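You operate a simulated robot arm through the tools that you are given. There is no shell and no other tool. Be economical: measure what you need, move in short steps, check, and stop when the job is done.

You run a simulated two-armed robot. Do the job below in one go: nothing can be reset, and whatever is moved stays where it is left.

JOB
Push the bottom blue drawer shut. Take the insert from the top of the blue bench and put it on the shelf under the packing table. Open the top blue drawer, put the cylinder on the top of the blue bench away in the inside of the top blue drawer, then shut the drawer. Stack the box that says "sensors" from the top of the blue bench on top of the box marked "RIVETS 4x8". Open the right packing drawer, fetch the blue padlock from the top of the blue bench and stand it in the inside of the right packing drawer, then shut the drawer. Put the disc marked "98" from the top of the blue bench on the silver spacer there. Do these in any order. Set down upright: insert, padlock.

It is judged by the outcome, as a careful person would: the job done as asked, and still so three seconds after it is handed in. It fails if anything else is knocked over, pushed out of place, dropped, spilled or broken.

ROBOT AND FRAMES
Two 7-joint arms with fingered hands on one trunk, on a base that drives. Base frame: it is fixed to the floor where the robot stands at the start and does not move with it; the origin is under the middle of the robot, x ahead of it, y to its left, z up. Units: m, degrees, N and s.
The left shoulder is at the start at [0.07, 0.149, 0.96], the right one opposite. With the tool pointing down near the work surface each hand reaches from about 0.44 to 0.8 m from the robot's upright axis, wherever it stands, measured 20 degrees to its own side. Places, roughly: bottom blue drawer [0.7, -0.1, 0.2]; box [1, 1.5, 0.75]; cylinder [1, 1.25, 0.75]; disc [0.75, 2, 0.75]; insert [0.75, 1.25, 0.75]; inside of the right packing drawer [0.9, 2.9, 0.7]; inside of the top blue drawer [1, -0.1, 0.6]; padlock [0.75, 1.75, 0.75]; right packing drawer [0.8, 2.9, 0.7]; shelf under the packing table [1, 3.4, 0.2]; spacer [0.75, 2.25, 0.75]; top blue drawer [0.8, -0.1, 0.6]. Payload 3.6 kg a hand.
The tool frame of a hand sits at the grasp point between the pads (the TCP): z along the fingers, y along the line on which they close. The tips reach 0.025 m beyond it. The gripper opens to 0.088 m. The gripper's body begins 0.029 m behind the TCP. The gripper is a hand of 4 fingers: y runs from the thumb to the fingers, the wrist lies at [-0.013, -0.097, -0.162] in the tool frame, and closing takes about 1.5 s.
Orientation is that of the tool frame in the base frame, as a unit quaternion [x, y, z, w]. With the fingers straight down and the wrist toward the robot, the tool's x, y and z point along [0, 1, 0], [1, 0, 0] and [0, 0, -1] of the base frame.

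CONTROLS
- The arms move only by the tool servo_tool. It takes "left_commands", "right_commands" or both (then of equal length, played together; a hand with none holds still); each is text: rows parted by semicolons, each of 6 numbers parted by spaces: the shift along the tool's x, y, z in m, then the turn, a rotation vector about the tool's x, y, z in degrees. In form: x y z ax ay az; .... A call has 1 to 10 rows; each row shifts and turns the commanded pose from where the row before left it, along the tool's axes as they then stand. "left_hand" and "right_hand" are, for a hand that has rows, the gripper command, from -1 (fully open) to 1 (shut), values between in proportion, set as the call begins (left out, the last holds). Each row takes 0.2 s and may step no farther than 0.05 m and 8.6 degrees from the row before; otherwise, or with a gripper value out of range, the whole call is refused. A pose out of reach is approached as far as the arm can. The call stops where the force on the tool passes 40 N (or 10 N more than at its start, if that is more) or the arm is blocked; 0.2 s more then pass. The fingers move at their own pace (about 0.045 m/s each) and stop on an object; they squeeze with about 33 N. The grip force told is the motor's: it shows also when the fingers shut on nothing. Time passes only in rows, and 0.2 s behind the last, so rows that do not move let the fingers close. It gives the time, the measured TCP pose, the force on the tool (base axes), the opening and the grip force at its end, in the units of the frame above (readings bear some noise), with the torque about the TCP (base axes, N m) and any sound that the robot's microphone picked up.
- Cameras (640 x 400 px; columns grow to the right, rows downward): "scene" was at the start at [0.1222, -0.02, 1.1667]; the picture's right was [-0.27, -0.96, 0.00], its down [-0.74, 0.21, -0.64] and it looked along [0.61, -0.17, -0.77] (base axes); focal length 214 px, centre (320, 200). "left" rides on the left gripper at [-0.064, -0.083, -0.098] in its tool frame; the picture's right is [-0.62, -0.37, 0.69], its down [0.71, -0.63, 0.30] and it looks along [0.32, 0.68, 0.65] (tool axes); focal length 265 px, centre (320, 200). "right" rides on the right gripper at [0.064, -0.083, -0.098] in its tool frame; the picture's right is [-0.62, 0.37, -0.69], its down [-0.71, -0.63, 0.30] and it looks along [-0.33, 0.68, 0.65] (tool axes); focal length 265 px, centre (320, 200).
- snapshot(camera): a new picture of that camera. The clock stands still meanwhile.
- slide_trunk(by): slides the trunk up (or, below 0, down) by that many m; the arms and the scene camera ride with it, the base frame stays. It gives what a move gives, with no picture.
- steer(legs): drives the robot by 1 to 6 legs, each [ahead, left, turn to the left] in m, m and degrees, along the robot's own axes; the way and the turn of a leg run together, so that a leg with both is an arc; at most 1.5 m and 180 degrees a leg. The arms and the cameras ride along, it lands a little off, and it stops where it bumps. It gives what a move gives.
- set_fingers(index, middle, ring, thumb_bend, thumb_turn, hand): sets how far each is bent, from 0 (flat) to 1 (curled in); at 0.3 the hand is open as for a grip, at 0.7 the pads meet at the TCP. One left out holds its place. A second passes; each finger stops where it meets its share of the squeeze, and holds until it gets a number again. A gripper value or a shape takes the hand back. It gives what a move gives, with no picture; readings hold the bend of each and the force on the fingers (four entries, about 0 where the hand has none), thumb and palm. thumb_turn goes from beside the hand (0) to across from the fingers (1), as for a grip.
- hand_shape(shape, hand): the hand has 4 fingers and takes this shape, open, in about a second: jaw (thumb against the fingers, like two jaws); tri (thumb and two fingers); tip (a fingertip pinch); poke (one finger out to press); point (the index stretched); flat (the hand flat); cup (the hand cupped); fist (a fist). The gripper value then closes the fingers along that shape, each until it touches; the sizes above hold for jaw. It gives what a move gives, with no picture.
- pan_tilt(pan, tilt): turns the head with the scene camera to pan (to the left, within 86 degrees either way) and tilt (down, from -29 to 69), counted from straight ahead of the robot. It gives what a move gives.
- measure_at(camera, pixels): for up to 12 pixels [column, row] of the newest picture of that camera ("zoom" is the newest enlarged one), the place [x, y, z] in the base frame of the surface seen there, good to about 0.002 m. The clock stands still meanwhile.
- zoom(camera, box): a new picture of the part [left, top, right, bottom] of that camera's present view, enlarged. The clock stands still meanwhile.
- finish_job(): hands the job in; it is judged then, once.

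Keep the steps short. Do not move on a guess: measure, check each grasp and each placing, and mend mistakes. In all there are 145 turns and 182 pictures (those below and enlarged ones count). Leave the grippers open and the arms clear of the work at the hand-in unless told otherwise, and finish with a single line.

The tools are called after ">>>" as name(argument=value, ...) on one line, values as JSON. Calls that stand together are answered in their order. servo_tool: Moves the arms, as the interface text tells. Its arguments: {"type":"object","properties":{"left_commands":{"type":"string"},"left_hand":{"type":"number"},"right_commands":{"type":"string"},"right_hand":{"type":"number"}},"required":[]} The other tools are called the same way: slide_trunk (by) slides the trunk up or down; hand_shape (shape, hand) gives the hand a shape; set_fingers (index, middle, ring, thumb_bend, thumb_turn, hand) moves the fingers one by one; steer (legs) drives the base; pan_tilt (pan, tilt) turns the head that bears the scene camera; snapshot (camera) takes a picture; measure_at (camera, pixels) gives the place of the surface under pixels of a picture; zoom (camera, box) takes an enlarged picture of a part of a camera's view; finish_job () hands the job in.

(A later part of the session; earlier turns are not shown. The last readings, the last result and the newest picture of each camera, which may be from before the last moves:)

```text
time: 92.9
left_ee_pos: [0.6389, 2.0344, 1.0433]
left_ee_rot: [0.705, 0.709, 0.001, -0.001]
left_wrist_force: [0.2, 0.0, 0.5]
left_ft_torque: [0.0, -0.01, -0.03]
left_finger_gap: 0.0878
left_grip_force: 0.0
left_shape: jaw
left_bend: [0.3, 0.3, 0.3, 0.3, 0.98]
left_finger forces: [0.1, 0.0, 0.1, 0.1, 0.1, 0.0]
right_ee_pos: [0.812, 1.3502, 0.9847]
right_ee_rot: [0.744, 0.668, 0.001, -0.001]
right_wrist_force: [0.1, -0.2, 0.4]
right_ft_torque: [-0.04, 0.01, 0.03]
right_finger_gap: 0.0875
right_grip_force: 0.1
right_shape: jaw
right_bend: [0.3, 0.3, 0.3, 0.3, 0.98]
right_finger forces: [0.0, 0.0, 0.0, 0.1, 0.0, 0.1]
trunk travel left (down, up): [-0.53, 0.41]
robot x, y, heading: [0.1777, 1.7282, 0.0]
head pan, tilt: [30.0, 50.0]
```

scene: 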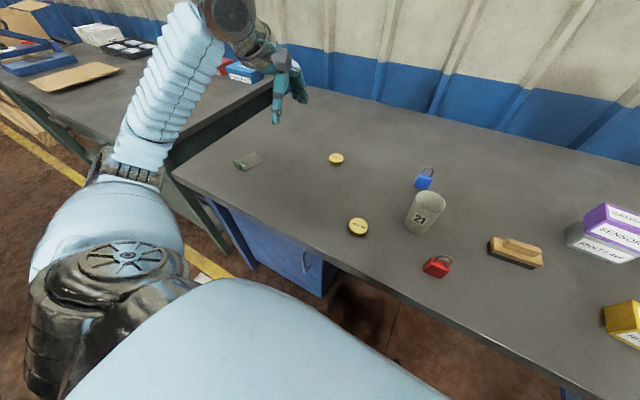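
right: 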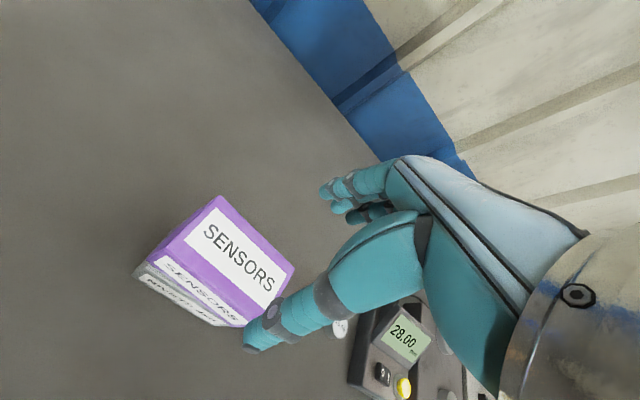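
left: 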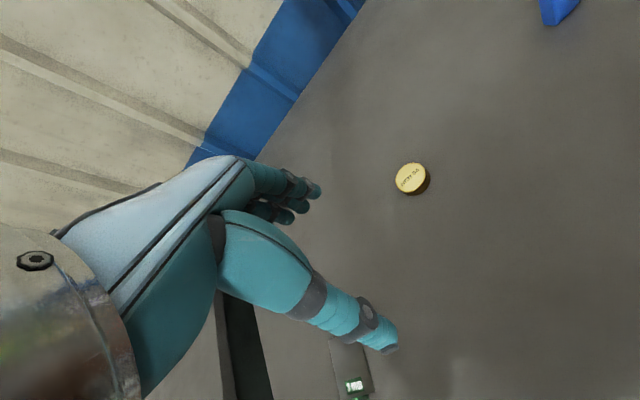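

The plate is about 70 x 55 mm, free centre near [0.80, 2.306], tab along its near edge. I now measure the disc from here.

>>> zoom(camera="scene", box=[300, 140, 460, 240])

```text
4.00 times, centred on (380, 190) of scene
```

zoom: 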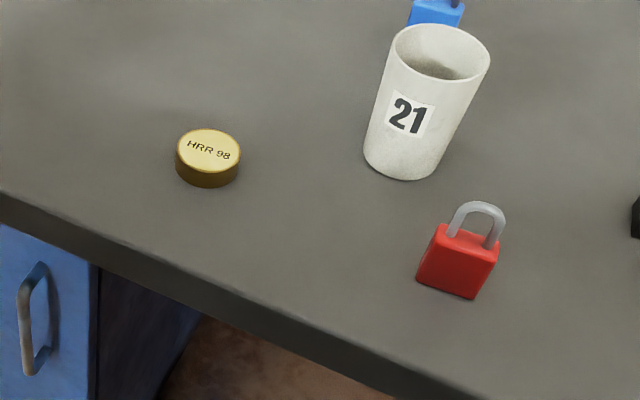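

>>> measure_at(camera="zoom", pixels=[[208, 150], [180, 150], [237, 152], [205, 131], [210, 169], [380, 160], [430, 170]])

>>> servo_tool(left_commands="-0.042 0.025 0 0 0 0; -0.042 0.025 0 0 0 0; -0.042 0.025 0 0 0 0; 0 0.01 0.045 0 0 0; 0 0 0.045 0 0 0; 0 0 0 0 0 0")

>>> snapshot(camera="left")

```text
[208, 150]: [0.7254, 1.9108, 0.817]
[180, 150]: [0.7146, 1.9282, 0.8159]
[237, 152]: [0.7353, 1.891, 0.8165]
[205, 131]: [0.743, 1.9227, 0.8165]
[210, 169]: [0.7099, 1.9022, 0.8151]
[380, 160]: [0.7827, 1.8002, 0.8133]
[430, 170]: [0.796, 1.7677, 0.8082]
```

```text
time: 94.3
left_ee_pos: [0.7248, 1.9108, 0.9535]
left_ee_rot: [0.706, 0.708, 0.001, -0.001]
left_wrist_force: [0.5, -0.2, -0.3]
left_ft_torque: [0.02, -0.03, 0.0]
left_finger_gap: 0.0879
left_grip_force: 0.0
left_shape: jaw
left_bend: [0.3, 0.3, 0.3, 0.3, 0.98]
left_finger forces: [0.0, 0.1, 0.0, 0.1, 0.1, 0.2]
right_ee_pos: [0.8098, 1.3512, 0.9846]
right_ee_rot: [0.745, 0.667, 0.002, 0.0]
right_wrist_force: [-0.1, 0.3, -0.8]
right_ft_torque: [-0.03, 0.0, -0.01]
right_finger_gap: 0.0877
right_grip_force: 0.2
right_shape: jaw
right_bend: [0.3, 0.3, 0.3, 0.3, 0.98]
right_finger forces: [0.1, 0.1, 0.0, 0.0, 0.0, 0.0]
trunk travel left (down, up): [-0.53, 0.41]
robot x, y, heading: [0.1791, 1.7294, -0.1]
head pan, tilt: [30.0, 50.0]
```

```text
134 pictures are left
```

left: 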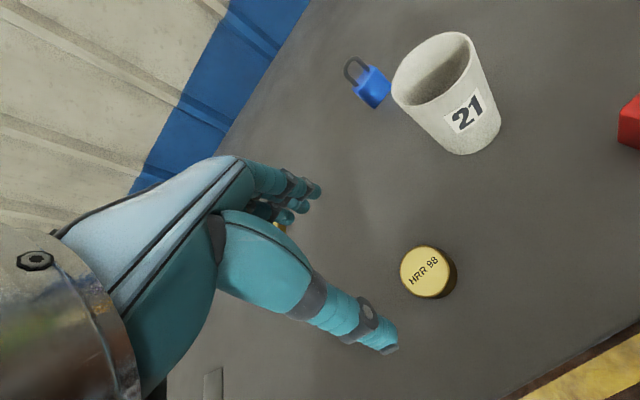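

The hand is centred over the disc (0.7264, 1.911). I descend to z of about 0.828.

>>> servo_tool(left_commands="0 0.001 0.04 0 0 0; 0 0 0.04 0 0 0; 0 0 0.03 0 0 0; 0 0 0.012 0 0 0; 0 0 0.003 0 0 0; 0 0 0 0 0 0")

>>> servo_tool(left_commands="0 0 0 0 0 0; 0 0 0 0 0 0; 0 0 0 0 0 0; 0 0 0 0 0 0; 0 0 0 0 0 0; 0 0 0 0 0 0; 0 0 0 0 0 0", left_hand=1)

>>> snapshot(camera="left")

```text
time: 95.7
left_ee_pos: [0.726, 1.9095, 0.8304]
left_ee_rot: [0.706, 0.709, 0.0, 0.0]
left_wrist_force: [-0.1, 0.3, 0.3]
left_ft_torque: [0.0, -0.01, -0.01]
left_finger_gap: 0.0879
left_grip_force: 0.2
left_shape: jaw
left_bend: [0.3, 0.3, 0.3, 0.3, 0.98]
left_finger forces: [0.0, 0.0, 0.0, 0.0, 0.0, 0.0]
right_ee_pos: [0.8099, 1.352, 0.9838]
right_ee_rot: [0.745, 0.667, 0.001, 0.0]
right_wrist_force: [-0.4, 1.1, 0.0]
right_ft_torque: [0.02, 0.01, 0.03]
right_finger_gap: 0.0878
right_grip_force: 0.0
right_shape: jaw
right_bend: [0.3, 0.3, 0.3, 0.3, 0.98]
right_finger forces: [0.0, 0.0, 0.0, 0.1, 0.0, 0.0]
trunk travel left (down, up): [-0.53, 0.41]
robot x, y, heading: [0.1786, 1.7313, 0.2]
head pan, tilt: [30.0, 50.0]
```

```text
time: 97.3
left_ee_pos: [0.724, 1.9096, 0.8299]
left_ee_rot: [0.707, 0.708, 0.001, 0.0]
left_wrist_force: [0.1, -0.1, -0.4]
left_ft_torque: [-0.01, -0.01, -0.02]
left_finger_gap: 0.0384
left_grip_force: 33.0
left_shape: jaw
left_bend: [0.74, 0.46, 0.51, 0.72, 1.0]
left_finger forces: [16.8, 11.1, 0.2, 0.0, 28.3, 0.0]
right_ee_pos: [0.8109, 1.3508, 0.9862]
right_ee_rot: [0.745, 0.667, 0.001, 0.0]
right_wrist_force: [0.3, -1.3, -0.8]
right_ft_torque: [0.03, 0.0, 0.03]
right_finger_gap: 0.0875
right_grip_force: 0.0
right_shape: jaw
right_bend: [0.3, 0.3, 0.3, 0.3, 0.98]
right_finger forces: [0.1, 0.0, 0.0, 0.1, 0.0, 0.1]
trunk travel left (down, up): [-0.53, 0.41]
robot x, y, heading: [0.1786, 1.7299, -0.1]
head pan, tilt: [30.0, 50.0]
```

```text
133 pictures are left
```

left: 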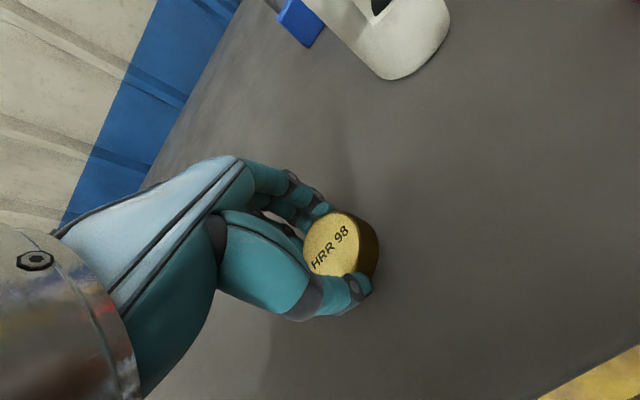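

Gripped. I lift slightly to test the hold.

>>> servo_tool(left_commands="0 0 -0.02 0 0 0; 0 0 -0.03 0 0 0; 0 0 -0.04 0 0 0; 0 0 0 0 0 0")

>>> snapshot(camera="left")

>>> zoom(camera="scene", box=[260, 80, 420, 180])

```text
time: 98.3
left_ee_pos: [0.7254, 1.9106, 0.9198]
left_ee_rot: [0.706, 0.708, 0.0, 0.0]
left_wrist_force: [-0.7, 0.0, -1.4]
left_ft_torque: [0.02, 0.03, 0.01]
left_finger_gap: 0.0387
left_grip_force: 32.7
left_shape: jaw
left_bend: [0.74, 0.46, 0.51, 0.72, 1.0]
left_finger forces: [16.9, 11.2, 0.3, 0.0, 28.3, 0.0]
right_ee_pos: [0.8095, 1.3513, 0.9848]
right_ee_rot: [0.745, 0.667, 0.001, 0.0]
right_wrist_force: [-0.3, 0.1, -0.6]
right_ft_torque: [0.01, 0.01, 0.02]
right_finger_gap: 0.0878
right_grip_force: 0.1
right_shape: jaw
right_bend: [0.3, 0.3, 0.3, 0.3, 0.98]
right_finger forces: [0.0, 0.0, 0.0, 0.1, 0.0, 0.0]
trunk travel left (down, up): [-0.53, 0.41]
robot x, y, heading: [0.178, 1.7294, 0.1]
head pan, tilt: [30.0, 50.0]
```

```text
132 pictures are left
```

left: 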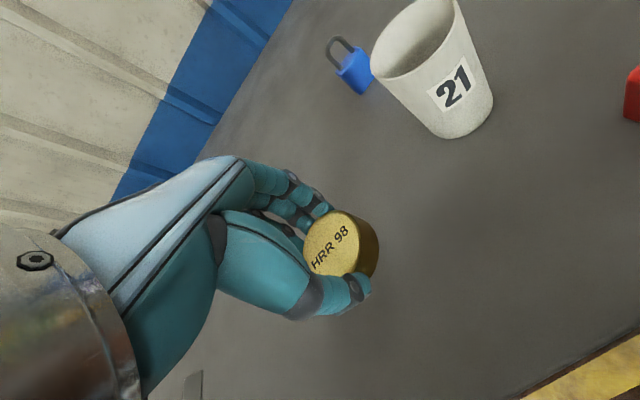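

```text
4.00 times, centred on (340, 130) of scene
```

zoom: 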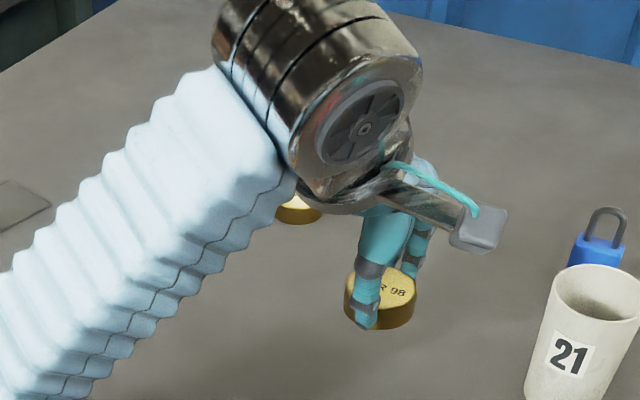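

Held level. I read the disc's centre in the left camera and drive left 0.35 m.

>>> measure_at(camera="left", pixels=[[335, 242], [345, 215], [310, 255], [362, 240]])

>>> steer(legs=[[0, 0.35, 0]])

>>> pan_tilt(pan=15, tilt=52)

>>> snapshot(camera="scene")

>>> snapshot(camera="left")

```text
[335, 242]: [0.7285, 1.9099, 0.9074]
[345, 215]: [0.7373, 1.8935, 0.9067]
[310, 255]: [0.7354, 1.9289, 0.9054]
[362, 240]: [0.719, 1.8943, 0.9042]
```

```text
time: 103.4
left_ee_pos: [0.7241, 2.2652, 0.921]
left_ee_rot: [0.705, 0.709, 0.001, 0.0]
left_wrist_force: [0.0, -0.3, -1.8]
left_ft_torque: [-0.01, 0.01, -0.02]
left_finger_gap: 0.0384
left_grip_force: 32.6
left_shape: jaw
left_bend: [0.74, 0.46, 0.51, 0.72, 1.0]
left_finger forces: [16.9, 11.3, 0.3, 0.0, 28.2, 0.0]
right_ee_pos: [0.8099, 1.706, 0.9849]
right_ee_rot: [0.744, 0.668, 0.002, -0.001]
right_wrist_force: [0.6, 0.0, -0.6]
right_ft_torque: [-0.03, 0.01, 0.01]
right_finger_gap: 0.0882
right_grip_force: 0.0
right_shape: jaw
right_bend: [0.3, 0.3, 0.3, 0.3, 0.98]
right_finger forces: [0.0, 0.2, 0.0, 0.0, 0.0, 0.1]
trunk travel left (down, up): [-0.53, 0.41]
robot x, y, heading: [0.1773, 2.0838, 0.6]
head pan, tilt: [30.0, 50.0]
```

```text
time: 104.2
left_ee_pos: [0.7237, 2.2664, 0.9211]
left_ee_rot: [0.704, 0.71, 0.0, 0.0]
left_wrist_force: [-0.5, 1.2, -1.4]
left_ft_torque: [-0.02, -0.02, 0.01]
left_finger_gap: 0.0385
left_grip_force: 32.8
left_shape: jaw
left_bend: [0.74, 0.46, 0.51, 0.72, 1.0]
left_finger forces: [16.9, 11.3, 0.3, 0.1, 28.2, 0.0]
right_ee_pos: [0.8093, 1.7057, 0.9842]
right_ee_rot: [0.744, 0.668, 0.002, 0.001]
right_wrist_force: [-0.4, -0.9, 0.1]
right_ft_torque: [-0.01, -0.03, -0.04]
right_finger_gap: 0.0876
right_grip_force: 0.2
right_shape: jaw
right_bend: [0.3, 0.3, 0.3, 0.3, 0.98]
right_finger forces: [0.1, 0.0, 0.1, 0.0, 0.0, 0.1]
trunk travel left (down, up): [-0.53, 0.41]
robot x, y, heading: [0.1766, 2.0818, 0.1]
head pan, tilt: [15.0, 52.0]
```

```text
130 pictures are left
```

scene: 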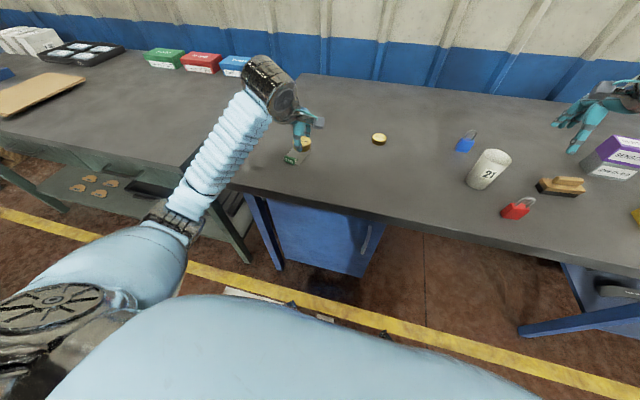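

```text
129 pictures are left
```

left: 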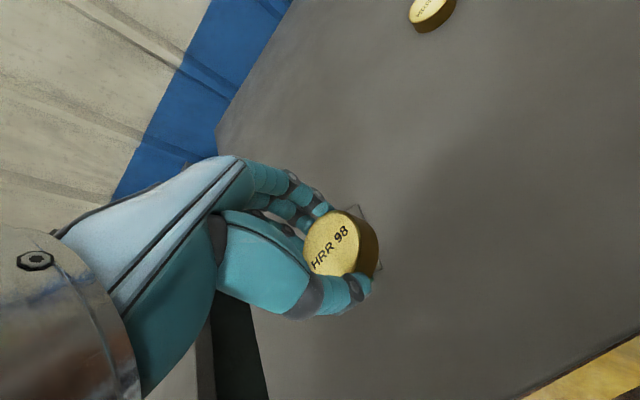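

The disc's centre is within 3 mm of the TCP. I move over the plate to [0.799, 2.306] and lower to z = 0.86.

>>> servo_tool(left_commands="0.02 0.0375 0 0 0 0; 0.02 0.0375 0 0 0 0; 0 0 0.03 0 0 0; 0 0 0.03 0 0 0; 0 0 0 0 0 0")

>>> zoom(camera="scene", box=[265, 110, 345, 160])

>>> snapshot(camera="left")

```text
time: 105.4
left_ee_pos: [0.8, 2.3052, 0.8625]
left_ee_rot: [0.705, 0.71, 0.001, 0.0]
left_wrist_force: [0.1, 0.9, -1.9]
left_ft_torque: [0.0, -0.01, -0.02]
left_finger_gap: 0.0383
left_grip_force: 32.7
left_shape: jaw
left_bend: [0.74, 0.46, 0.51, 0.72, 1.0]
left_finger forces: [16.9, 11.2, 0.4, 0.0, 28.4, 0.1]
right_ee_pos: [0.8105, 1.706, 0.9841]
right_ee_rot: [0.745, 0.668, 0.002, -0.001]
right_wrist_force: [-1.1, 0.9, -0.7]
right_ft_torque: [-0.01, -0.02, -0.01]
right_finger_gap: 0.0875
right_grip_force: 0.1
right_shape: jaw
right_bend: [0.3, 0.3, 0.3, 0.3, 0.98]
right_finger forces: [0.0, 0.0, 0.0, 0.0, 0.0, 0.0]
trunk travel left (down, up): [-0.53, 0.41]
robot x, y, heading: [0.177, 2.0814, 0.4]
head pan, tilt: [15.0, 52.0]
```

```text
8.00 times, centred on (305, 135) of scene
```

zoom: 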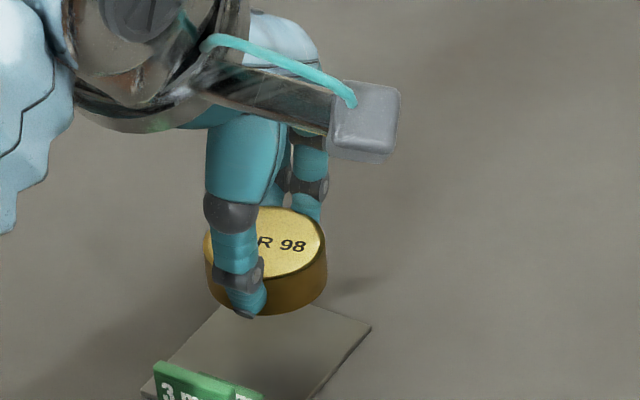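

```text
127 pictures are left
```

left: 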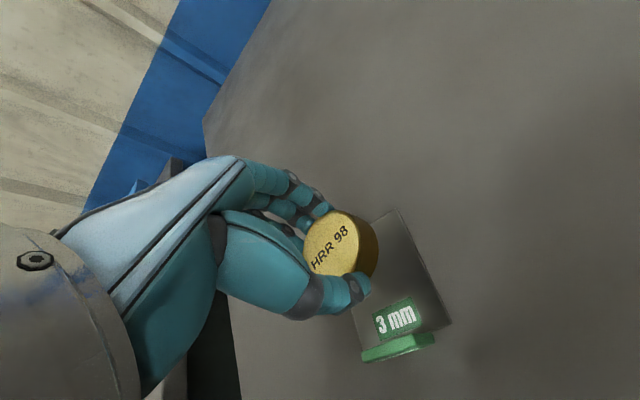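

>>> measure_at(camera="left", pixels=[[398, 215], [446, 320], [400, 300], [420, 270], [335, 242], [398, 345], [380, 355], [420, 345]])

```text
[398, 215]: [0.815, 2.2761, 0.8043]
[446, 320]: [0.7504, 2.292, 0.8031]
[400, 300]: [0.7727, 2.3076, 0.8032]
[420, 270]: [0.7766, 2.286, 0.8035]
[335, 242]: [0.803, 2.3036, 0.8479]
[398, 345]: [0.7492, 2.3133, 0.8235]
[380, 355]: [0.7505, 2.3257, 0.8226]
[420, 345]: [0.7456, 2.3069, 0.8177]
```

I shift 4 mm toward the robot and lower until the disc rests on the plate.

>>> servo_tool(left_commands="0 -0.004 0.01 0 0 0; 0 0 0.01 0 0 0; 0 0 0.005 0 0 0; 0 0 0.003 0 0 0; 0 0 0.001 0 0 0; 0 0 0 0 0 0")

>>> zoom(camera="scene", box=[265, 110, 345, 160])

```text
time: 106.8
left_ee_pos: [0.7955, 2.307, 0.831]
left_ee_rot: [0.704, 0.71, 0.001, -0.001]
left_wrist_force: [-0.2, 0.1, 0.0]
left_ft_torque: [0.0, -0.03, 0.0]
left_finger_gap: 0.0383
left_grip_force: 33.3
left_shape: jaw
left_bend: [0.74, 0.46, 0.51, 0.72, 1.0]
left_finger forces: [17.2, 11.4, 0.4, 0.0, 28.3, 0.0]
right_ee_pos: [0.8118, 1.7056, 0.9849]
right_ee_rot: [0.744, 0.668, 0.002, 0.0]
right_wrist_force: [-0.3, 0.9, 0.2]
right_ft_torque: [-0.02, 0.0, -0.03]
right_finger_gap: 0.0878
right_grip_force: 0.1
right_shape: jaw
right_bend: [0.3, 0.3, 0.3, 0.3, 0.98]
right_finger forces: [0.0, 0.1, 0.0, 0.0, 0.0, 0.0]
trunk travel left (down, up): [-0.53, 0.41]
robot x, y, heading: [0.1775, 2.0842, 0.4]
head pan, tilt: [15.0, 52.0]
```

```text
8.00 times, centred on (305, 135) of scene
```

zoom: 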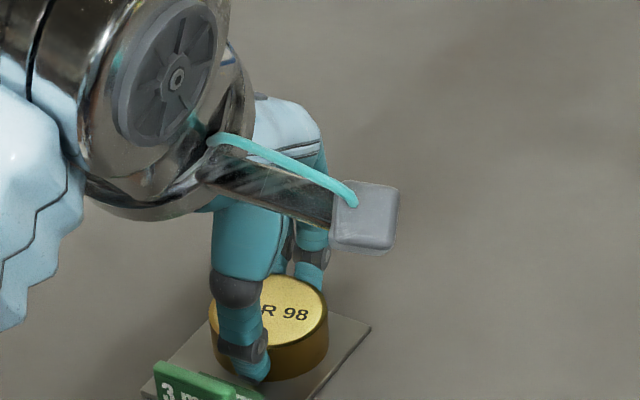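

The weight is off the hand, so the disc rests on the plate. I open only partly (to spare the tab) and rise.

>>> servo_tool(left_commands="0 0 0 0 0 0; 0 0 0 0 0 0; 0 0 0 0 0 0; 0 0 -0.01 0 0 0; 0 0 -0.03 0 0 0; 0 0 -0.04 0 0 0; 0 0 -0.04 0 0 0; 0 0 0 0 0 0", left_hand=-0.25)

>>> snapshot(camera="left")

>>> zoom(camera="scene", box=[265, 110, 345, 160])

```text
time: 108.6
left_ee_pos: [0.7972, 2.3054, 0.9552]
left_ee_rot: [0.705, 0.709, 0.001, 0.001]
left_wrist_force: [0.7, 0.0, -0.2]
left_ft_torque: [0.01, 0.01, 0.0]
left_finger_gap: 0.0546
left_grip_force: 0.1
left_shape: jaw
left_bend: [0.29, 0.4, 0.36, 0.63, 1.0]
left_finger forces: [0.1, 0.0, 0.1, 0.0, 0.1, 0.0]
right_ee_pos: [0.8115, 1.7063, 0.9851]
right_ee_rot: [0.744, 0.668, 0.002, 0.0]
right_wrist_force: [0.1, -0.9, 0.1]
right_ft_torque: [-0.04, 0.02, -0.01]
right_finger_gap: 0.0877
right_grip_force: 0.0
right_shape: jaw
right_bend: [0.3, 0.3, 0.3, 0.3, 0.98]
right_finger forces: [0.0, 0.0, 0.1, 0.0, 0.0, 0.0]
trunk travel left (down, up): [-0.53, 0.41]
robot x, y, heading: [0.1759, 2.084, 0.0]
head pan, tilt: [15.0, 52.0]
```

```text
125 pictures are left
```

left: 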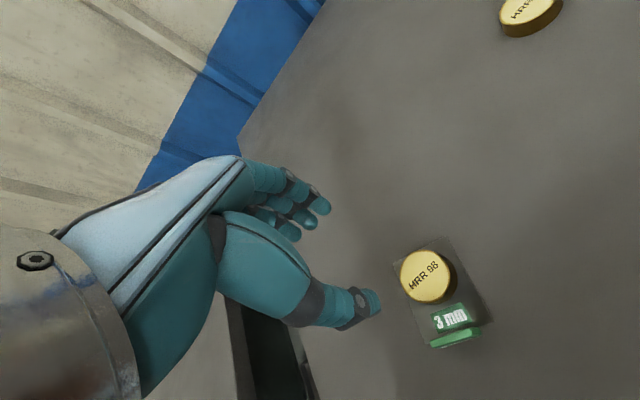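

```text
8.00 times, centred on (305, 135) of scene
```

zoom: 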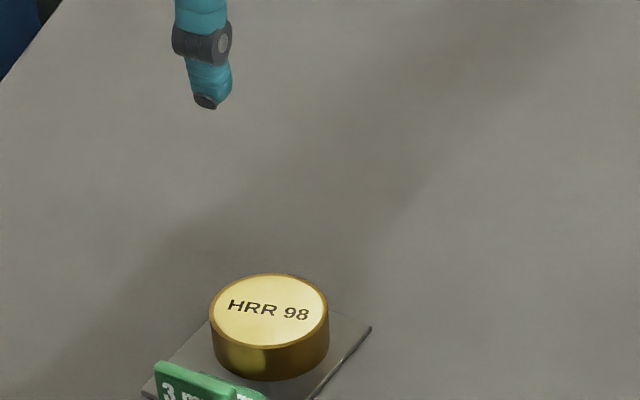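

The disc is well on the spacer. Next I back off and drive left to see the packing table.

>>> steer(legs=[[-0.35, 0, 0], [0, 0.6, 0]])

>>> pan_tilt(pan=12, tilt=35)

>>> snapshot(camera="scene")

```text
time: 121.0
left_ee_pos: [0.4523, 2.8852, 0.9559]
left_ee_rot: [0.707, 0.707, 0.001, 0.001]
left_wrist_force: [0.0, -0.7, -0.1]
left_ft_torque: [0.01, -0.02, 0.03]
left_finger_gap: 0.0542
left_grip_force: 0.0
left_shape: jaw
left_bend: [0.29, 0.4, 0.36, 0.63, 1.0]
left_finger forces: [0.1, 0.1, 0.0, 0.1, 0.0, 0.0]
right_ee_pos: [0.4611, 2.2852, 0.9847]
right_ee_rot: [0.748, 0.664, 0.002, -0.001]
right_wrist_force: [-0.9, 0.3, 0.7]
right_ft_torque: [0.01, 0.0, 0.04]
right_finger_gap: 0.0877
right_grip_force: 0.0
right_shape: jaw
right_bend: [0.3, 0.3, 0.3, 0.3, 0.98]
right_finger forces: [0.1, 0.0, 0.0, 0.0, 0.0, 0.1]
trunk travel left (down, up): [-0.53, 0.41]
robot x, y, heading: [-0.1647, 2.671, -0.1]
head pan, tilt: [15.0, 52.0]
```

```text
time: 121.8
left_ee_pos: [0.4532, 2.8848, 0.9556]
left_ee_rot: [0.708, 0.707, 0.002, 0.0]
left_wrist_force: [-1.1, 1.2, 0.5]
left_ft_torque: [0.01, 0.03, -0.02]
left_finger_gap: 0.0548
left_grip_force: 0.0
left_shape: jaw
left_bend: [0.29, 0.4, 0.36, 0.63, 1.0]
left_finger forces: [0.0, 0.0, 0.0, 0.0, 0.0, 0.0]
right_ee_pos: [0.4601, 2.2856, 0.9853]
right_ee_rot: [0.747, 0.665, 0.002, 0.0]
right_wrist_force: [-0.2, 0.9, -0.4]
right_ft_torque: [-0.01, -0.05, -0.01]
right_finger_gap: 0.0876
right_grip_force: 0.0
right_shape: jaw
right_bend: [0.3, 0.3, 0.3, 0.3, 0.98]
right_finger forces: [0.0, 0.0, 0.0, 0.1, 0.0, 0.0]
trunk travel left (down, up): [-0.53, 0.41]
robot x, y, heading: [-0.1701, 2.6668, -0.0]
head pan, tilt: [12.0, 35.0]
```

```text
123 pictures are left
```

scene: 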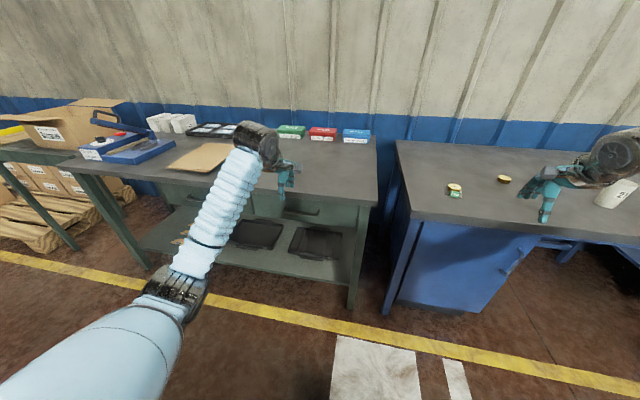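

>>> zoom(camera="scene", box=[140, 160, 400, 300])

>>> measure_at(camera="scene", pixels=[[302, 213], [320, 212], [290, 210], [320, 200], [325, 222], [340, 195], [300, 265], [255, 235], [320, 245], [375, 200], [350, 290], [240, 215]])

```text
2.46 times, centred on (270, 230) of scene
```

zoom: 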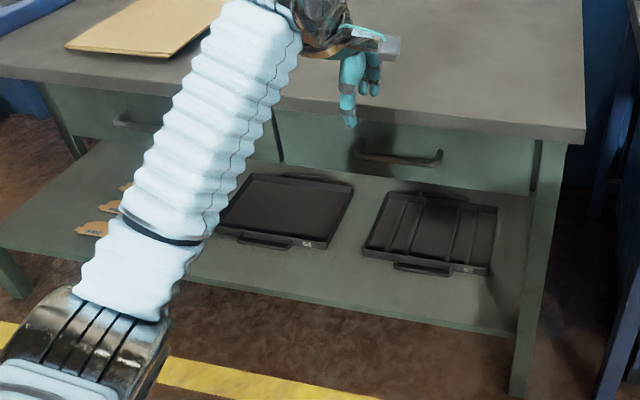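

```text
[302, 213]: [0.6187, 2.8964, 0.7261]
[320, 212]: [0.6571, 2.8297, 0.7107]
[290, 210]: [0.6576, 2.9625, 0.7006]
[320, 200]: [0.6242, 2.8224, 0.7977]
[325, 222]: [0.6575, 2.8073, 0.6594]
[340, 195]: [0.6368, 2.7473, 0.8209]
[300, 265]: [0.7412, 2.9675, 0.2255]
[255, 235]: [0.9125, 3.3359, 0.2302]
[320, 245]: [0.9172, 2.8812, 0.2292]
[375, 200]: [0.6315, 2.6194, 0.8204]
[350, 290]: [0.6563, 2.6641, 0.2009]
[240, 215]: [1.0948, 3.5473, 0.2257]
```

The right packing drawer's handle is at about [0.62, 2.895, 0.72], table edge at x = 0.62. I place the robot as I did for the blue drawer, and tilt the right hand forward by 55°.

>>> steer(legs=[[-0.03, 0.55, 0]])

>>> slide_trunk(by=-0.13)

>>> servo_tool(right_commands="0 -0.04 0 0 0 -6.7; 0 -0.04 0 -6.9 0 0; 0 0 0 -6.9 0 0; 0 0 0 -6.9 0 0; 0 0 0 -6.9 0 0; 0 0 0 -6.9 0 0; 0 0 0 -6.9 0 0; 0 0 0 -6.9 0 0; 0 0 0 -6.8 0 0; 0 0 0 0 0 0", right_hand=0)

>>> pan_tilt(pan=-15, tilt=45)

>>> snapshot(camera="scene")

```text
time: 129.3
left_ee_pos: [0.4168, 3.4462, 0.9554]
left_ee_rot: [0.703, 0.711, 0.002, 0.001]
left_wrist_force: [0.2, -0.6, 0.1]
left_ft_torque: [0.0, -0.05, -0.01]
left_finger_gap: 0.0544
left_grip_force: 0.0
left_shape: jaw
left_bend: [0.29, 0.4, 0.36, 0.63, 1.0]
left_finger forces: [0.1, 0.1, 0.0, 0.1, 0.0, 0.0]
right_ee_pos: [0.4333, 2.8449, 0.9859]
right_ee_rot: [0.742, 0.67, 0.002, -0.001]
right_wrist_force: [0.4, -0.2, 0.3]
right_ft_torque: [0.01, -0.01, -0.01]
right_finger_gap: 0.0877
right_grip_force: 0.0
right_shape: jaw
right_bend: [0.3, 0.3, 0.3, 0.3, 0.98]
right_finger forces: [0.0, 0.0, 0.0, 0.0, 0.0, 0.1]
trunk travel left (down, up): [-0.53, 0.41]
robot x, y, heading: [-0.2006, 3.2249, 0.9]
head pan, tilt: [12.0, 35.0]
```

```text
time: 130.9
left_ee_pos: [0.416, 3.4452, 0.8262]
left_ee_rot: [0.703, 0.712, 0.001, 0.0]
left_wrist_force: [-0.2, 0.5, 0.5]
left_ft_torque: [-0.01, -0.01, 0.0]
left_finger_gap: 0.0543
left_grip_force: 0.1
left_shape: jaw
left_bend: [0.29, 0.4, 0.36, 0.63, 1.0]
left_finger forces: [0.0, 0.0, 0.0, 0.0, 0.0, 0.0]
right_ee_pos: [0.4326, 2.8467, 0.8553]
right_ee_rot: [0.741, 0.672, 0.001, 0.0]
right_wrist_force: [-0.5, 0.2, 0.3]
right_ft_torque: [0.02, -0.01, 0.0]
right_finger_gap: 0.0877
right_grip_force: 0.0
right_shape: jaw
right_bend: [0.3, 0.3, 0.3, 0.3, 0.98]
right_finger forces: [0.0, 0.0, 0.0, 0.1, 0.1, 0.1]
trunk travel left (down, up): [-0.4, 0.54]
robot x, y, heading: [-0.1989, 3.2232, 0.6]
head pan, tilt: [12.0, 35.0]
```

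```text
time: 133.1
left_ee_pos: [0.4161, 3.4448, 0.8253]
left_ee_rot: [0.703, 0.711, 0.001, -0.001]
left_wrist_force: [-0.3, 0.1, -0.1]
left_ft_torque: [0.01, 0.01, 0.0]
left_finger_gap: 0.0545
left_grip_force: 0.1
left_shape: jaw
left_bend: [0.29, 0.4, 0.36, 0.63, 1.0]
left_finger forces: [0.0, 0.1, 0.0, 0.0, 0.1, 0.1]
right_ee_pos: [0.354, 2.8492, 0.8562]
right_ee_rot: [0.622, 0.631, 0.331, 0.325]
right_wrist_force: [0.2, -0.2, 0.3]
right_ft_torque: [0.03, 0.0, -0.03]
right_finger_gap: 0.0446
right_grip_force: 0.0
right_shape: jaw
right_bend: [0.74, 0.44, 0.41, 0.69, 1.0]
right_finger forces: [0.0, 0.1, 0.0, 0.1, 0.1, 0.0]
trunk travel left (down, up): [-0.4, 0.54]
robot x, y, heading: [-0.1992, 3.2171, 0.3]
head pan, tilt: [12.0, 35.0]
```

```text
time: 134.0
left_ee_pos: [0.4152, 3.4438, 0.8263]
left_ee_rot: [0.703, 0.712, 0.001, 0.0]
left_wrist_force: [-0.2, -0.3, 1.1]
left_ft_torque: [0.01, 0.02, 0.03]
left_finger_gap: 0.0546
left_grip_force: 0.1
left_shape: jaw
left_bend: [0.29, 0.4, 0.36, 0.63, 1.0]
left_finger forces: [0.0, 0.0, 0.0, 0.1, 0.1, 0.1]
right_ee_pos: [0.3534, 2.8487, 0.8557]
right_ee_rot: [0.622, 0.632, 0.332, 0.323]
right_wrist_force: [-0.8, 0.2, 0.4]
right_ft_torque: [0.02, 0.05, -0.01]
right_finger_gap: 0.0445
right_grip_force: 0.0
right_shape: jaw
right_bend: [0.74, 0.44, 0.41, 0.69, 1.0]
right_finger forces: [0.0, 0.1, 0.0, 0.0, 0.0, 0.0]
trunk travel left (down, up): [-0.4, 0.54]
robot x, y, heading: [-0.2031, 3.2183, 0.4]
head pan, tilt: [-15.0, 45.0]
```

```text
121 pictures are left
```

scene: 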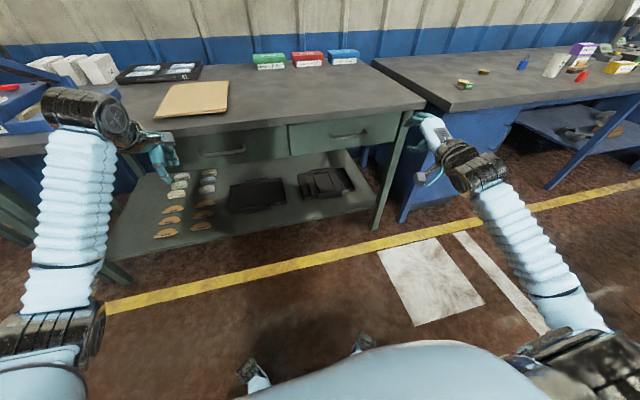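

The tilt worked. I measure the handle exactly.

>>> zoom(camera="scene", box=[270, 90, 430, 190])

>>> measure_at(camera="scene", pixels=[[347, 136], [335, 137], [360, 134], [347, 128], [345, 150], [340, 120], [395, 118], [292, 142]])

```text
4.00 times, centred on (350, 140) of scene
```

zoom: 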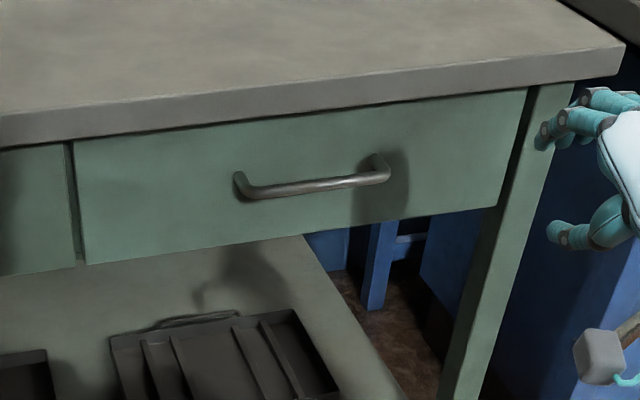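

```text
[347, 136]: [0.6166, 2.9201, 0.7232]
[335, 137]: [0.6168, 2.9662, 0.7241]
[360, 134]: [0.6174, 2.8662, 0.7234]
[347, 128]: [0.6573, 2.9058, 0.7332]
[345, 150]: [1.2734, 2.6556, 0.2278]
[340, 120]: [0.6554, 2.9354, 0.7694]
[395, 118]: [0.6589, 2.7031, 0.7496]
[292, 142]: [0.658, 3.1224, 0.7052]
```

The bar is at [0.622, 2.915, 0.724] and the table's underside is only about 5 cm above it, so I tilt the hand 15° more toward level.

>>> servo_tool(right_commands="0.03 0 0 -5 0 0; 0.03 0 0 -5 0 0; 0 0 0 -5 0 0; 0 0 0 0 0 0")

>>> measure_at(camera="scene", pixels=[[350, 114], [350, 118], [350, 116], [350, 112]])

```text
time: 135.0
left_ee_pos: [0.4156, 3.4456, 0.8244]
left_ee_rot: [0.703, 0.712, 0.002, -0.001]
left_wrist_force: [-0.5, -0.4, 0.2]
left_ft_torque: [-0.02, 0.02, -0.03]
left_finger_gap: 0.0549
left_grip_force: 0.0
left_shape: jaw
left_bend: [0.29, 0.4, 0.36, 0.63, 1.0]
left_finger forces: [0.0, 0.0, 0.1, 0.0, 0.0, 0.0]
right_ee_pos: [0.3546, 2.9099, 0.8544]
right_ee_rot: [0.575, 0.582, 0.41, 0.403]
right_wrist_force: [-0.6, -0.8, 0.4]
right_ft_torque: [0.01, 0.01, 0.01]
right_finger_gap: 0.0446
right_grip_force: 0.1
right_shape: jaw
right_bend: [0.74, 0.44, 0.41, 0.69, 1.0]
right_finger forces: [0.1, 0.1, 0.1, 0.0, 0.1, 0.0]
trunk travel left (down, up): [-0.4, 0.54]
robot x, y, heading: [-0.199, 3.2208, 0.7]
head pan, tilt: [-15.0, 45.0]
```

```text
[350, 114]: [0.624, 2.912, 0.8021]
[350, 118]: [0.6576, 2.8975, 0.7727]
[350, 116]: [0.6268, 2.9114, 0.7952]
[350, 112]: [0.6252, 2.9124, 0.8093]
```

The tilt is now 70°. I drive 6 cm ahead and bring the hand to just in front of the bar.

>>> steer(legs=[[0.06, 0, 0]])

>>> servo_tool(right_commands="0.001 -0.0128 0.0385 0 0 0; 0.001 -0.0128 0.0385 0 0 0; 0.001 -0.0128 0.0385 0 0 0; 0.001 -0.0128 0.0385 0 0 0; 0 0 0 0 0 0")

>>> snapshot(camera="right")

>>> zoom(camera="scene", box=[270, 90, 430, 190])

```text
time: 136.5
left_ee_pos: [0.4781, 3.446, 0.8245]
left_ee_rot: [0.702, 0.712, 0.0, 0.0]
left_wrist_force: [0.4, 0.7, -0.8]
left_ft_torque: [0.01, 0.04, 0.02]
left_finger_gap: 0.0548
left_grip_force: 0.0
left_shape: jaw
left_bend: [0.29, 0.4, 0.36, 0.63, 1.0]
left_finger forces: [0.1, 0.0, 0.1, 0.0, 0.2, 0.0]
right_ee_pos: [0.4136, 2.9092, 0.8535]
right_ee_rot: [0.575, 0.582, 0.409, 0.404]
right_wrist_force: [0.4, 0.6, -0.8]
right_ft_torque: [0.02, 0.02, 0.01]
right_finger_gap: 0.0447
right_grip_force: 0.1
right_shape: jaw
right_bend: [0.74, 0.44, 0.41, 0.69, 1.0]
right_finger forces: [0.0, 0.1, 0.0, 0.1, 0.1, 0.0]
trunk travel left (down, up): [-0.4, 0.54]
robot x, y, heading: [-0.1373, 3.2244, 0.6]
head pan, tilt: [-15.0, 45.0]
```

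```text
time: 137.7
left_ee_pos: [0.4743, 3.4451, 0.826]
left_ee_rot: [0.703, 0.711, 0.002, 0.0]
left_wrist_force: [0.0, -0.8, -0.1]
left_ft_torque: [0.0, 0.04, 0.0]
left_finger_gap: 0.0547
left_grip_force: 0.0
left_shape: jaw
left_bend: [0.29, 0.4, 0.36, 0.63, 1.0]
left_finger forces: [0.1, 0.1, 0.0, 0.0, 0.0, 0.0]
right_ee_pos: [0.5403, 2.9157, 0.7525]
right_ee_rot: [0.576, 0.582, 0.409, 0.403]
right_wrist_force: [-0.4, -0.2, 0.4]
right_ft_torque: [0.01, 0.01, -0.02]
right_finger_gap: 0.0446
right_grip_force: 0.1
right_shape: jaw
right_bend: [0.74, 0.44, 0.41, 0.69, 1.0]
right_finger forces: [0.0, 0.1, 0.1, 0.0, 0.0, 0.0]
trunk travel left (down, up): [-0.4, 0.54]
robot x, y, heading: [-0.1405, 3.2229, 0.5]
head pan, tilt: [-15.0, 45.0]
```

```text
119 pictures are left
```

right: 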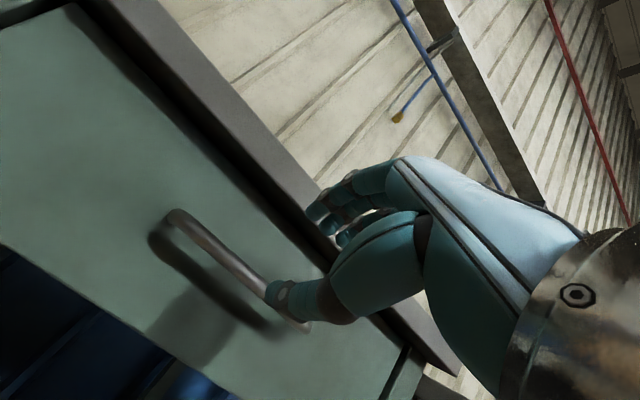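

```text
4.00 times, centred on (350, 140) of scene
```

zoom: 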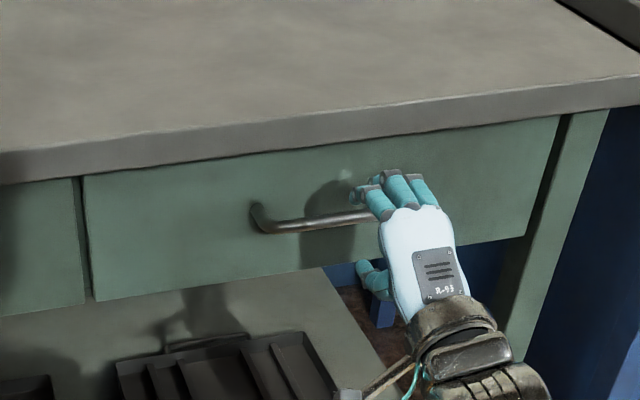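

Fingers above, thumb below. I advance 7 cm, 5 mm lower for clearance under the table edge, then close.

>>> servo_tool(right_commands="0 -0.005 0.02 0 0 0; 0 0 0.02 0 0 0; 0 0 0.02 0 0 0; 0 0 0.01 0 0 0; 0 0 0 0 0 0")

>>> servo_tool(right_commands="0 0 0 0 0 0; 0 0 0 0 0 0; 0 0 0 0 0 0; 0 0 0 0 0 0; 0 0 0 0 0 0", right_hand=1)

>>> snapshot(camera="right")

```text
time: 138.9
left_ee_pos: [0.4762, 3.4466, 0.8253]
left_ee_rot: [0.702, 0.712, 0.001, 0.0]
left_wrist_force: [0.3, 1.5, -0.2]
left_ft_torque: [-0.02, 0.01, 0.0]
left_finger_gap: 0.0548
left_grip_force: 0.3
left_shape: jaw
left_bend: [0.29, 0.4, 0.36, 0.63, 1.0]
left_finger forces: [0.1, 0.0, 0.0, 0.0, 0.1, 0.1]
right_ee_pos: [0.6053, 2.9185, 0.7239]
right_ee_rot: [0.575, 0.582, 0.41, 0.403]
right_wrist_force: [0.1, -0.1, 0.0]
right_ft_torque: [-0.02, 0.04, -0.02]
right_finger_gap: 0.0446
right_grip_force: 0.0
right_shape: jaw
right_bend: [0.74, 0.44, 0.41, 0.69, 1.0]
right_finger forces: [0.0, 0.0, 0.0, 0.0, 0.0, 0.0]
trunk travel left (down, up): [-0.4, 0.54]
robot x, y, heading: [-0.1373, 3.2201, 0.4]
head pan, tilt: [-15.0, 45.0]
```

```text
time: 140.1
left_ee_pos: [0.477, 3.4456, 0.8244]
left_ee_rot: [0.703, 0.711, 0.002, 0.0]
left_wrist_force: [-0.3, -0.7, -1.2]
left_ft_torque: [-0.03, 0.04, -0.04]
left_finger_gap: 0.0548
left_grip_force: 0.1
left_shape: jaw
left_bend: [0.29, 0.4, 0.36, 0.63, 1.0]
left_finger forces: [0.0, 0.0, 0.0, 0.0, 0.0, 0.1]
right_ee_pos: [0.6045, 2.9184, 0.7248]
right_ee_rot: [0.575, 0.582, 0.411, 0.403]
right_wrist_force: [-1.1, -0.7, 1.1]
right_ft_torque: [-0.12, 0.0, 0.02]
right_finger_gap: 0.0074
right_grip_force: 32.8
right_shape: jaw
right_bend: [0.72, 0.63, 0.63, 0.73, 1.0]
right_finger forces: [17.0, 9.0, 4.2, 0.1, 29.0, 0.1]
trunk travel left (down, up): [-0.4, 0.54]
robot x, y, heading: [-0.136, 3.2217, 0.4]
head pan, tilt: [-15.0, 45.0]
```

```text
117 pictures are left
```

right: 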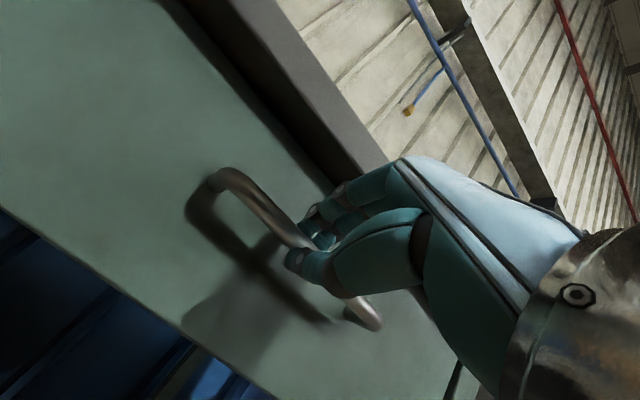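

Gripped. I pull straight back 0.2 m.

>>> servo_tool(right_commands="0 -0.0075 -0.0207 0 0 0; 0 -0.0075 -0.0207 0 0 0; 0 -0.0075 -0.0207 0 0 0; 0 -0.0075 -0.0207 0 0 0; 0 -0.0075 -0.0207 0 0 0; 0 -0.0075 -0.0207 0 0 0; 0 -0.0075 -0.0207 0 0 0; 0 -0.0075 -0.0207 0 0 0; 0 -0.0075 -0.0207 0 0 0; 0 0 0 0 0 0")

>>> snapshot(camera="scene")

```text
time: 142.3
left_ee_pos: [0.4758, 3.446, 0.825]
left_ee_rot: [0.703, 0.711, 0.0, 0.001]
left_wrist_force: [0.4, 0.3, -0.5]
left_ft_torque: [-0.02, -0.02, 0.03]
left_finger_gap: 0.0547
left_grip_force: 0.1
left_shape: jaw
left_bend: [0.29, 0.4, 0.36, 0.63, 1.0]
left_finger forces: [0.1, 0.0, 0.2, 0.1, 0.0, 0.0]
right_ee_pos: [0.4072, 2.9155, 0.7251]
right_ee_rot: [0.574, 0.583, 0.411, 0.403]
right_wrist_force: [0.8, 14.6, 0.5]
right_ft_torque: [-0.11, -0.03, 0.29]
right_finger_gap: 0.0073
right_grip_force: 33.6
right_shape: jaw
right_bend: [0.72, 0.63, 0.63, 0.73, 1.0]
right_finger forces: [16.8, 9.0, 4.3, 0.0, 29.3, 0.0]
trunk travel left (down, up): [-0.4, 0.54]
robot x, y, heading: [-0.1353, 3.2226, 0.7]
head pan, tilt: [-15.0, 45.0]
```

```text
116 pictures are left
```

scene: 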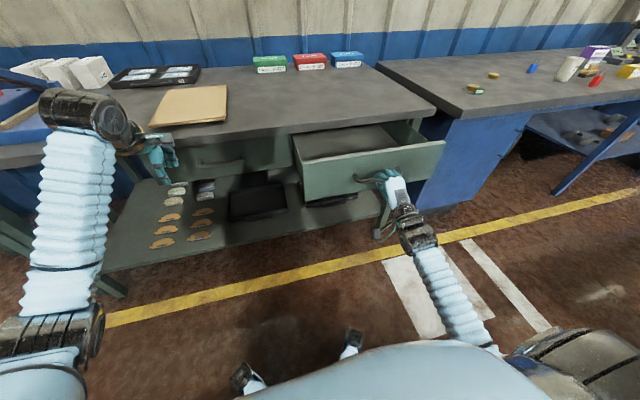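

Open. I release, back away and measure the drawer's inside and the shelf.

>>> servo_tool(right_commands="0 0 0 0 0 0; 0 0 0 0 0 0; 0 0 0 0 0 0; 0 0 0 0 0 0; 0 0 -0.03 0 0 0; 0 0 -0.04 0 0 0; -0.04 0.02 0 0 0 0; -0.04 0.02 0 0 0 0; 0 0.03 0 0 0 0; 0 0 0 0 0 0", right_hand=0)

>>> snapshot(camera="scene")

>>> measure_at(camera="scene", pixels=[[340, 170], [303, 168], [440, 143], [370, 178], [330, 148], [370, 142], [390, 140], [310, 135], [350, 145], [180, 230], [245, 235], [150, 265]])

>>> zoom(camera="scene", box=[80, 130, 340, 290])

```text
time: 144.5
left_ee_pos: [0.4758, 3.446, 0.8267]
left_ee_rot: [0.703, 0.711, 0.002, -0.001]
left_wrist_force: [-1.0, 0.0, -0.3]
left_ft_torque: [0.01, 0.0, 0.02]
left_finger_gap: 0.0547
left_grip_force: 0.1
left_shape: jaw
left_bend: [0.29, 0.4, 0.36, 0.63, 1.0]
left_finger forces: [0.0, 0.0, 0.1, 0.0, 0.0, 0.0]
right_ee_pos: [0.3665, 2.8331, 0.815]
right_ee_rot: [0.575, 0.582, 0.411, 0.403]
right_wrist_force: [0.2, 0.3, 0.4]
right_ft_torque: [-0.04, -0.01, 0.02]
right_finger_gap: 0.0437
right_grip_force: 0.1
right_shape: jaw
right_bend: [0.74, 0.45, 0.41, 0.7, 1.0]
right_finger forces: [0.0, 0.1, 0.0, 0.0, 0.1, 0.1]
trunk travel left (down, up): [-0.4, 0.54]
robot x, y, heading: [-0.1375, 3.2207, 0.4]
head pan, tilt: [-15.0, 45.0]
```

```text
115 pictures are left
```

scene: 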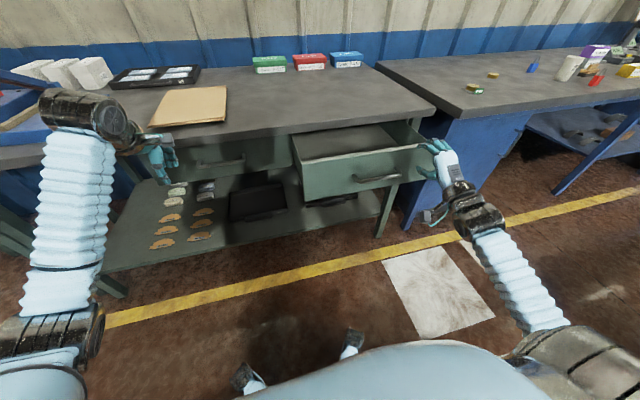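

```text
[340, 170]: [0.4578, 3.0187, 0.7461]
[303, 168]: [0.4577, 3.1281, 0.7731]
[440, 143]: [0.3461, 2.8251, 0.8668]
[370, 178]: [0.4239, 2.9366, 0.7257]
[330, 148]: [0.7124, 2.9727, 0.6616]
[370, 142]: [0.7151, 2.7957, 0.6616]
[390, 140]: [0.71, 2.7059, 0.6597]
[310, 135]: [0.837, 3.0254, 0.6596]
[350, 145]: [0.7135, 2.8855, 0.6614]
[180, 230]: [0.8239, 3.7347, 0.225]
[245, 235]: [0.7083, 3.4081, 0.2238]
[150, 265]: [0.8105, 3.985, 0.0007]
```

```text
2.46 times, centred on (210, 210) of scene
```

zoom: 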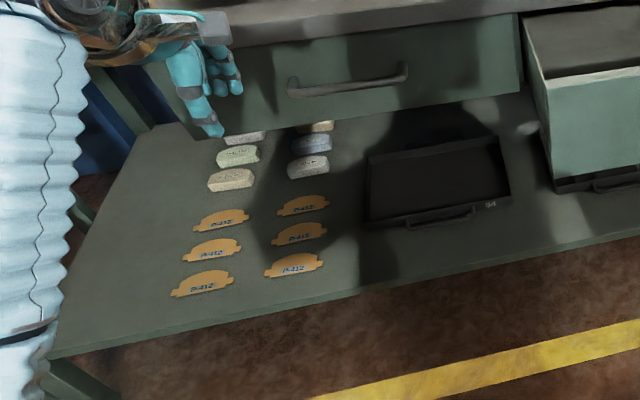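

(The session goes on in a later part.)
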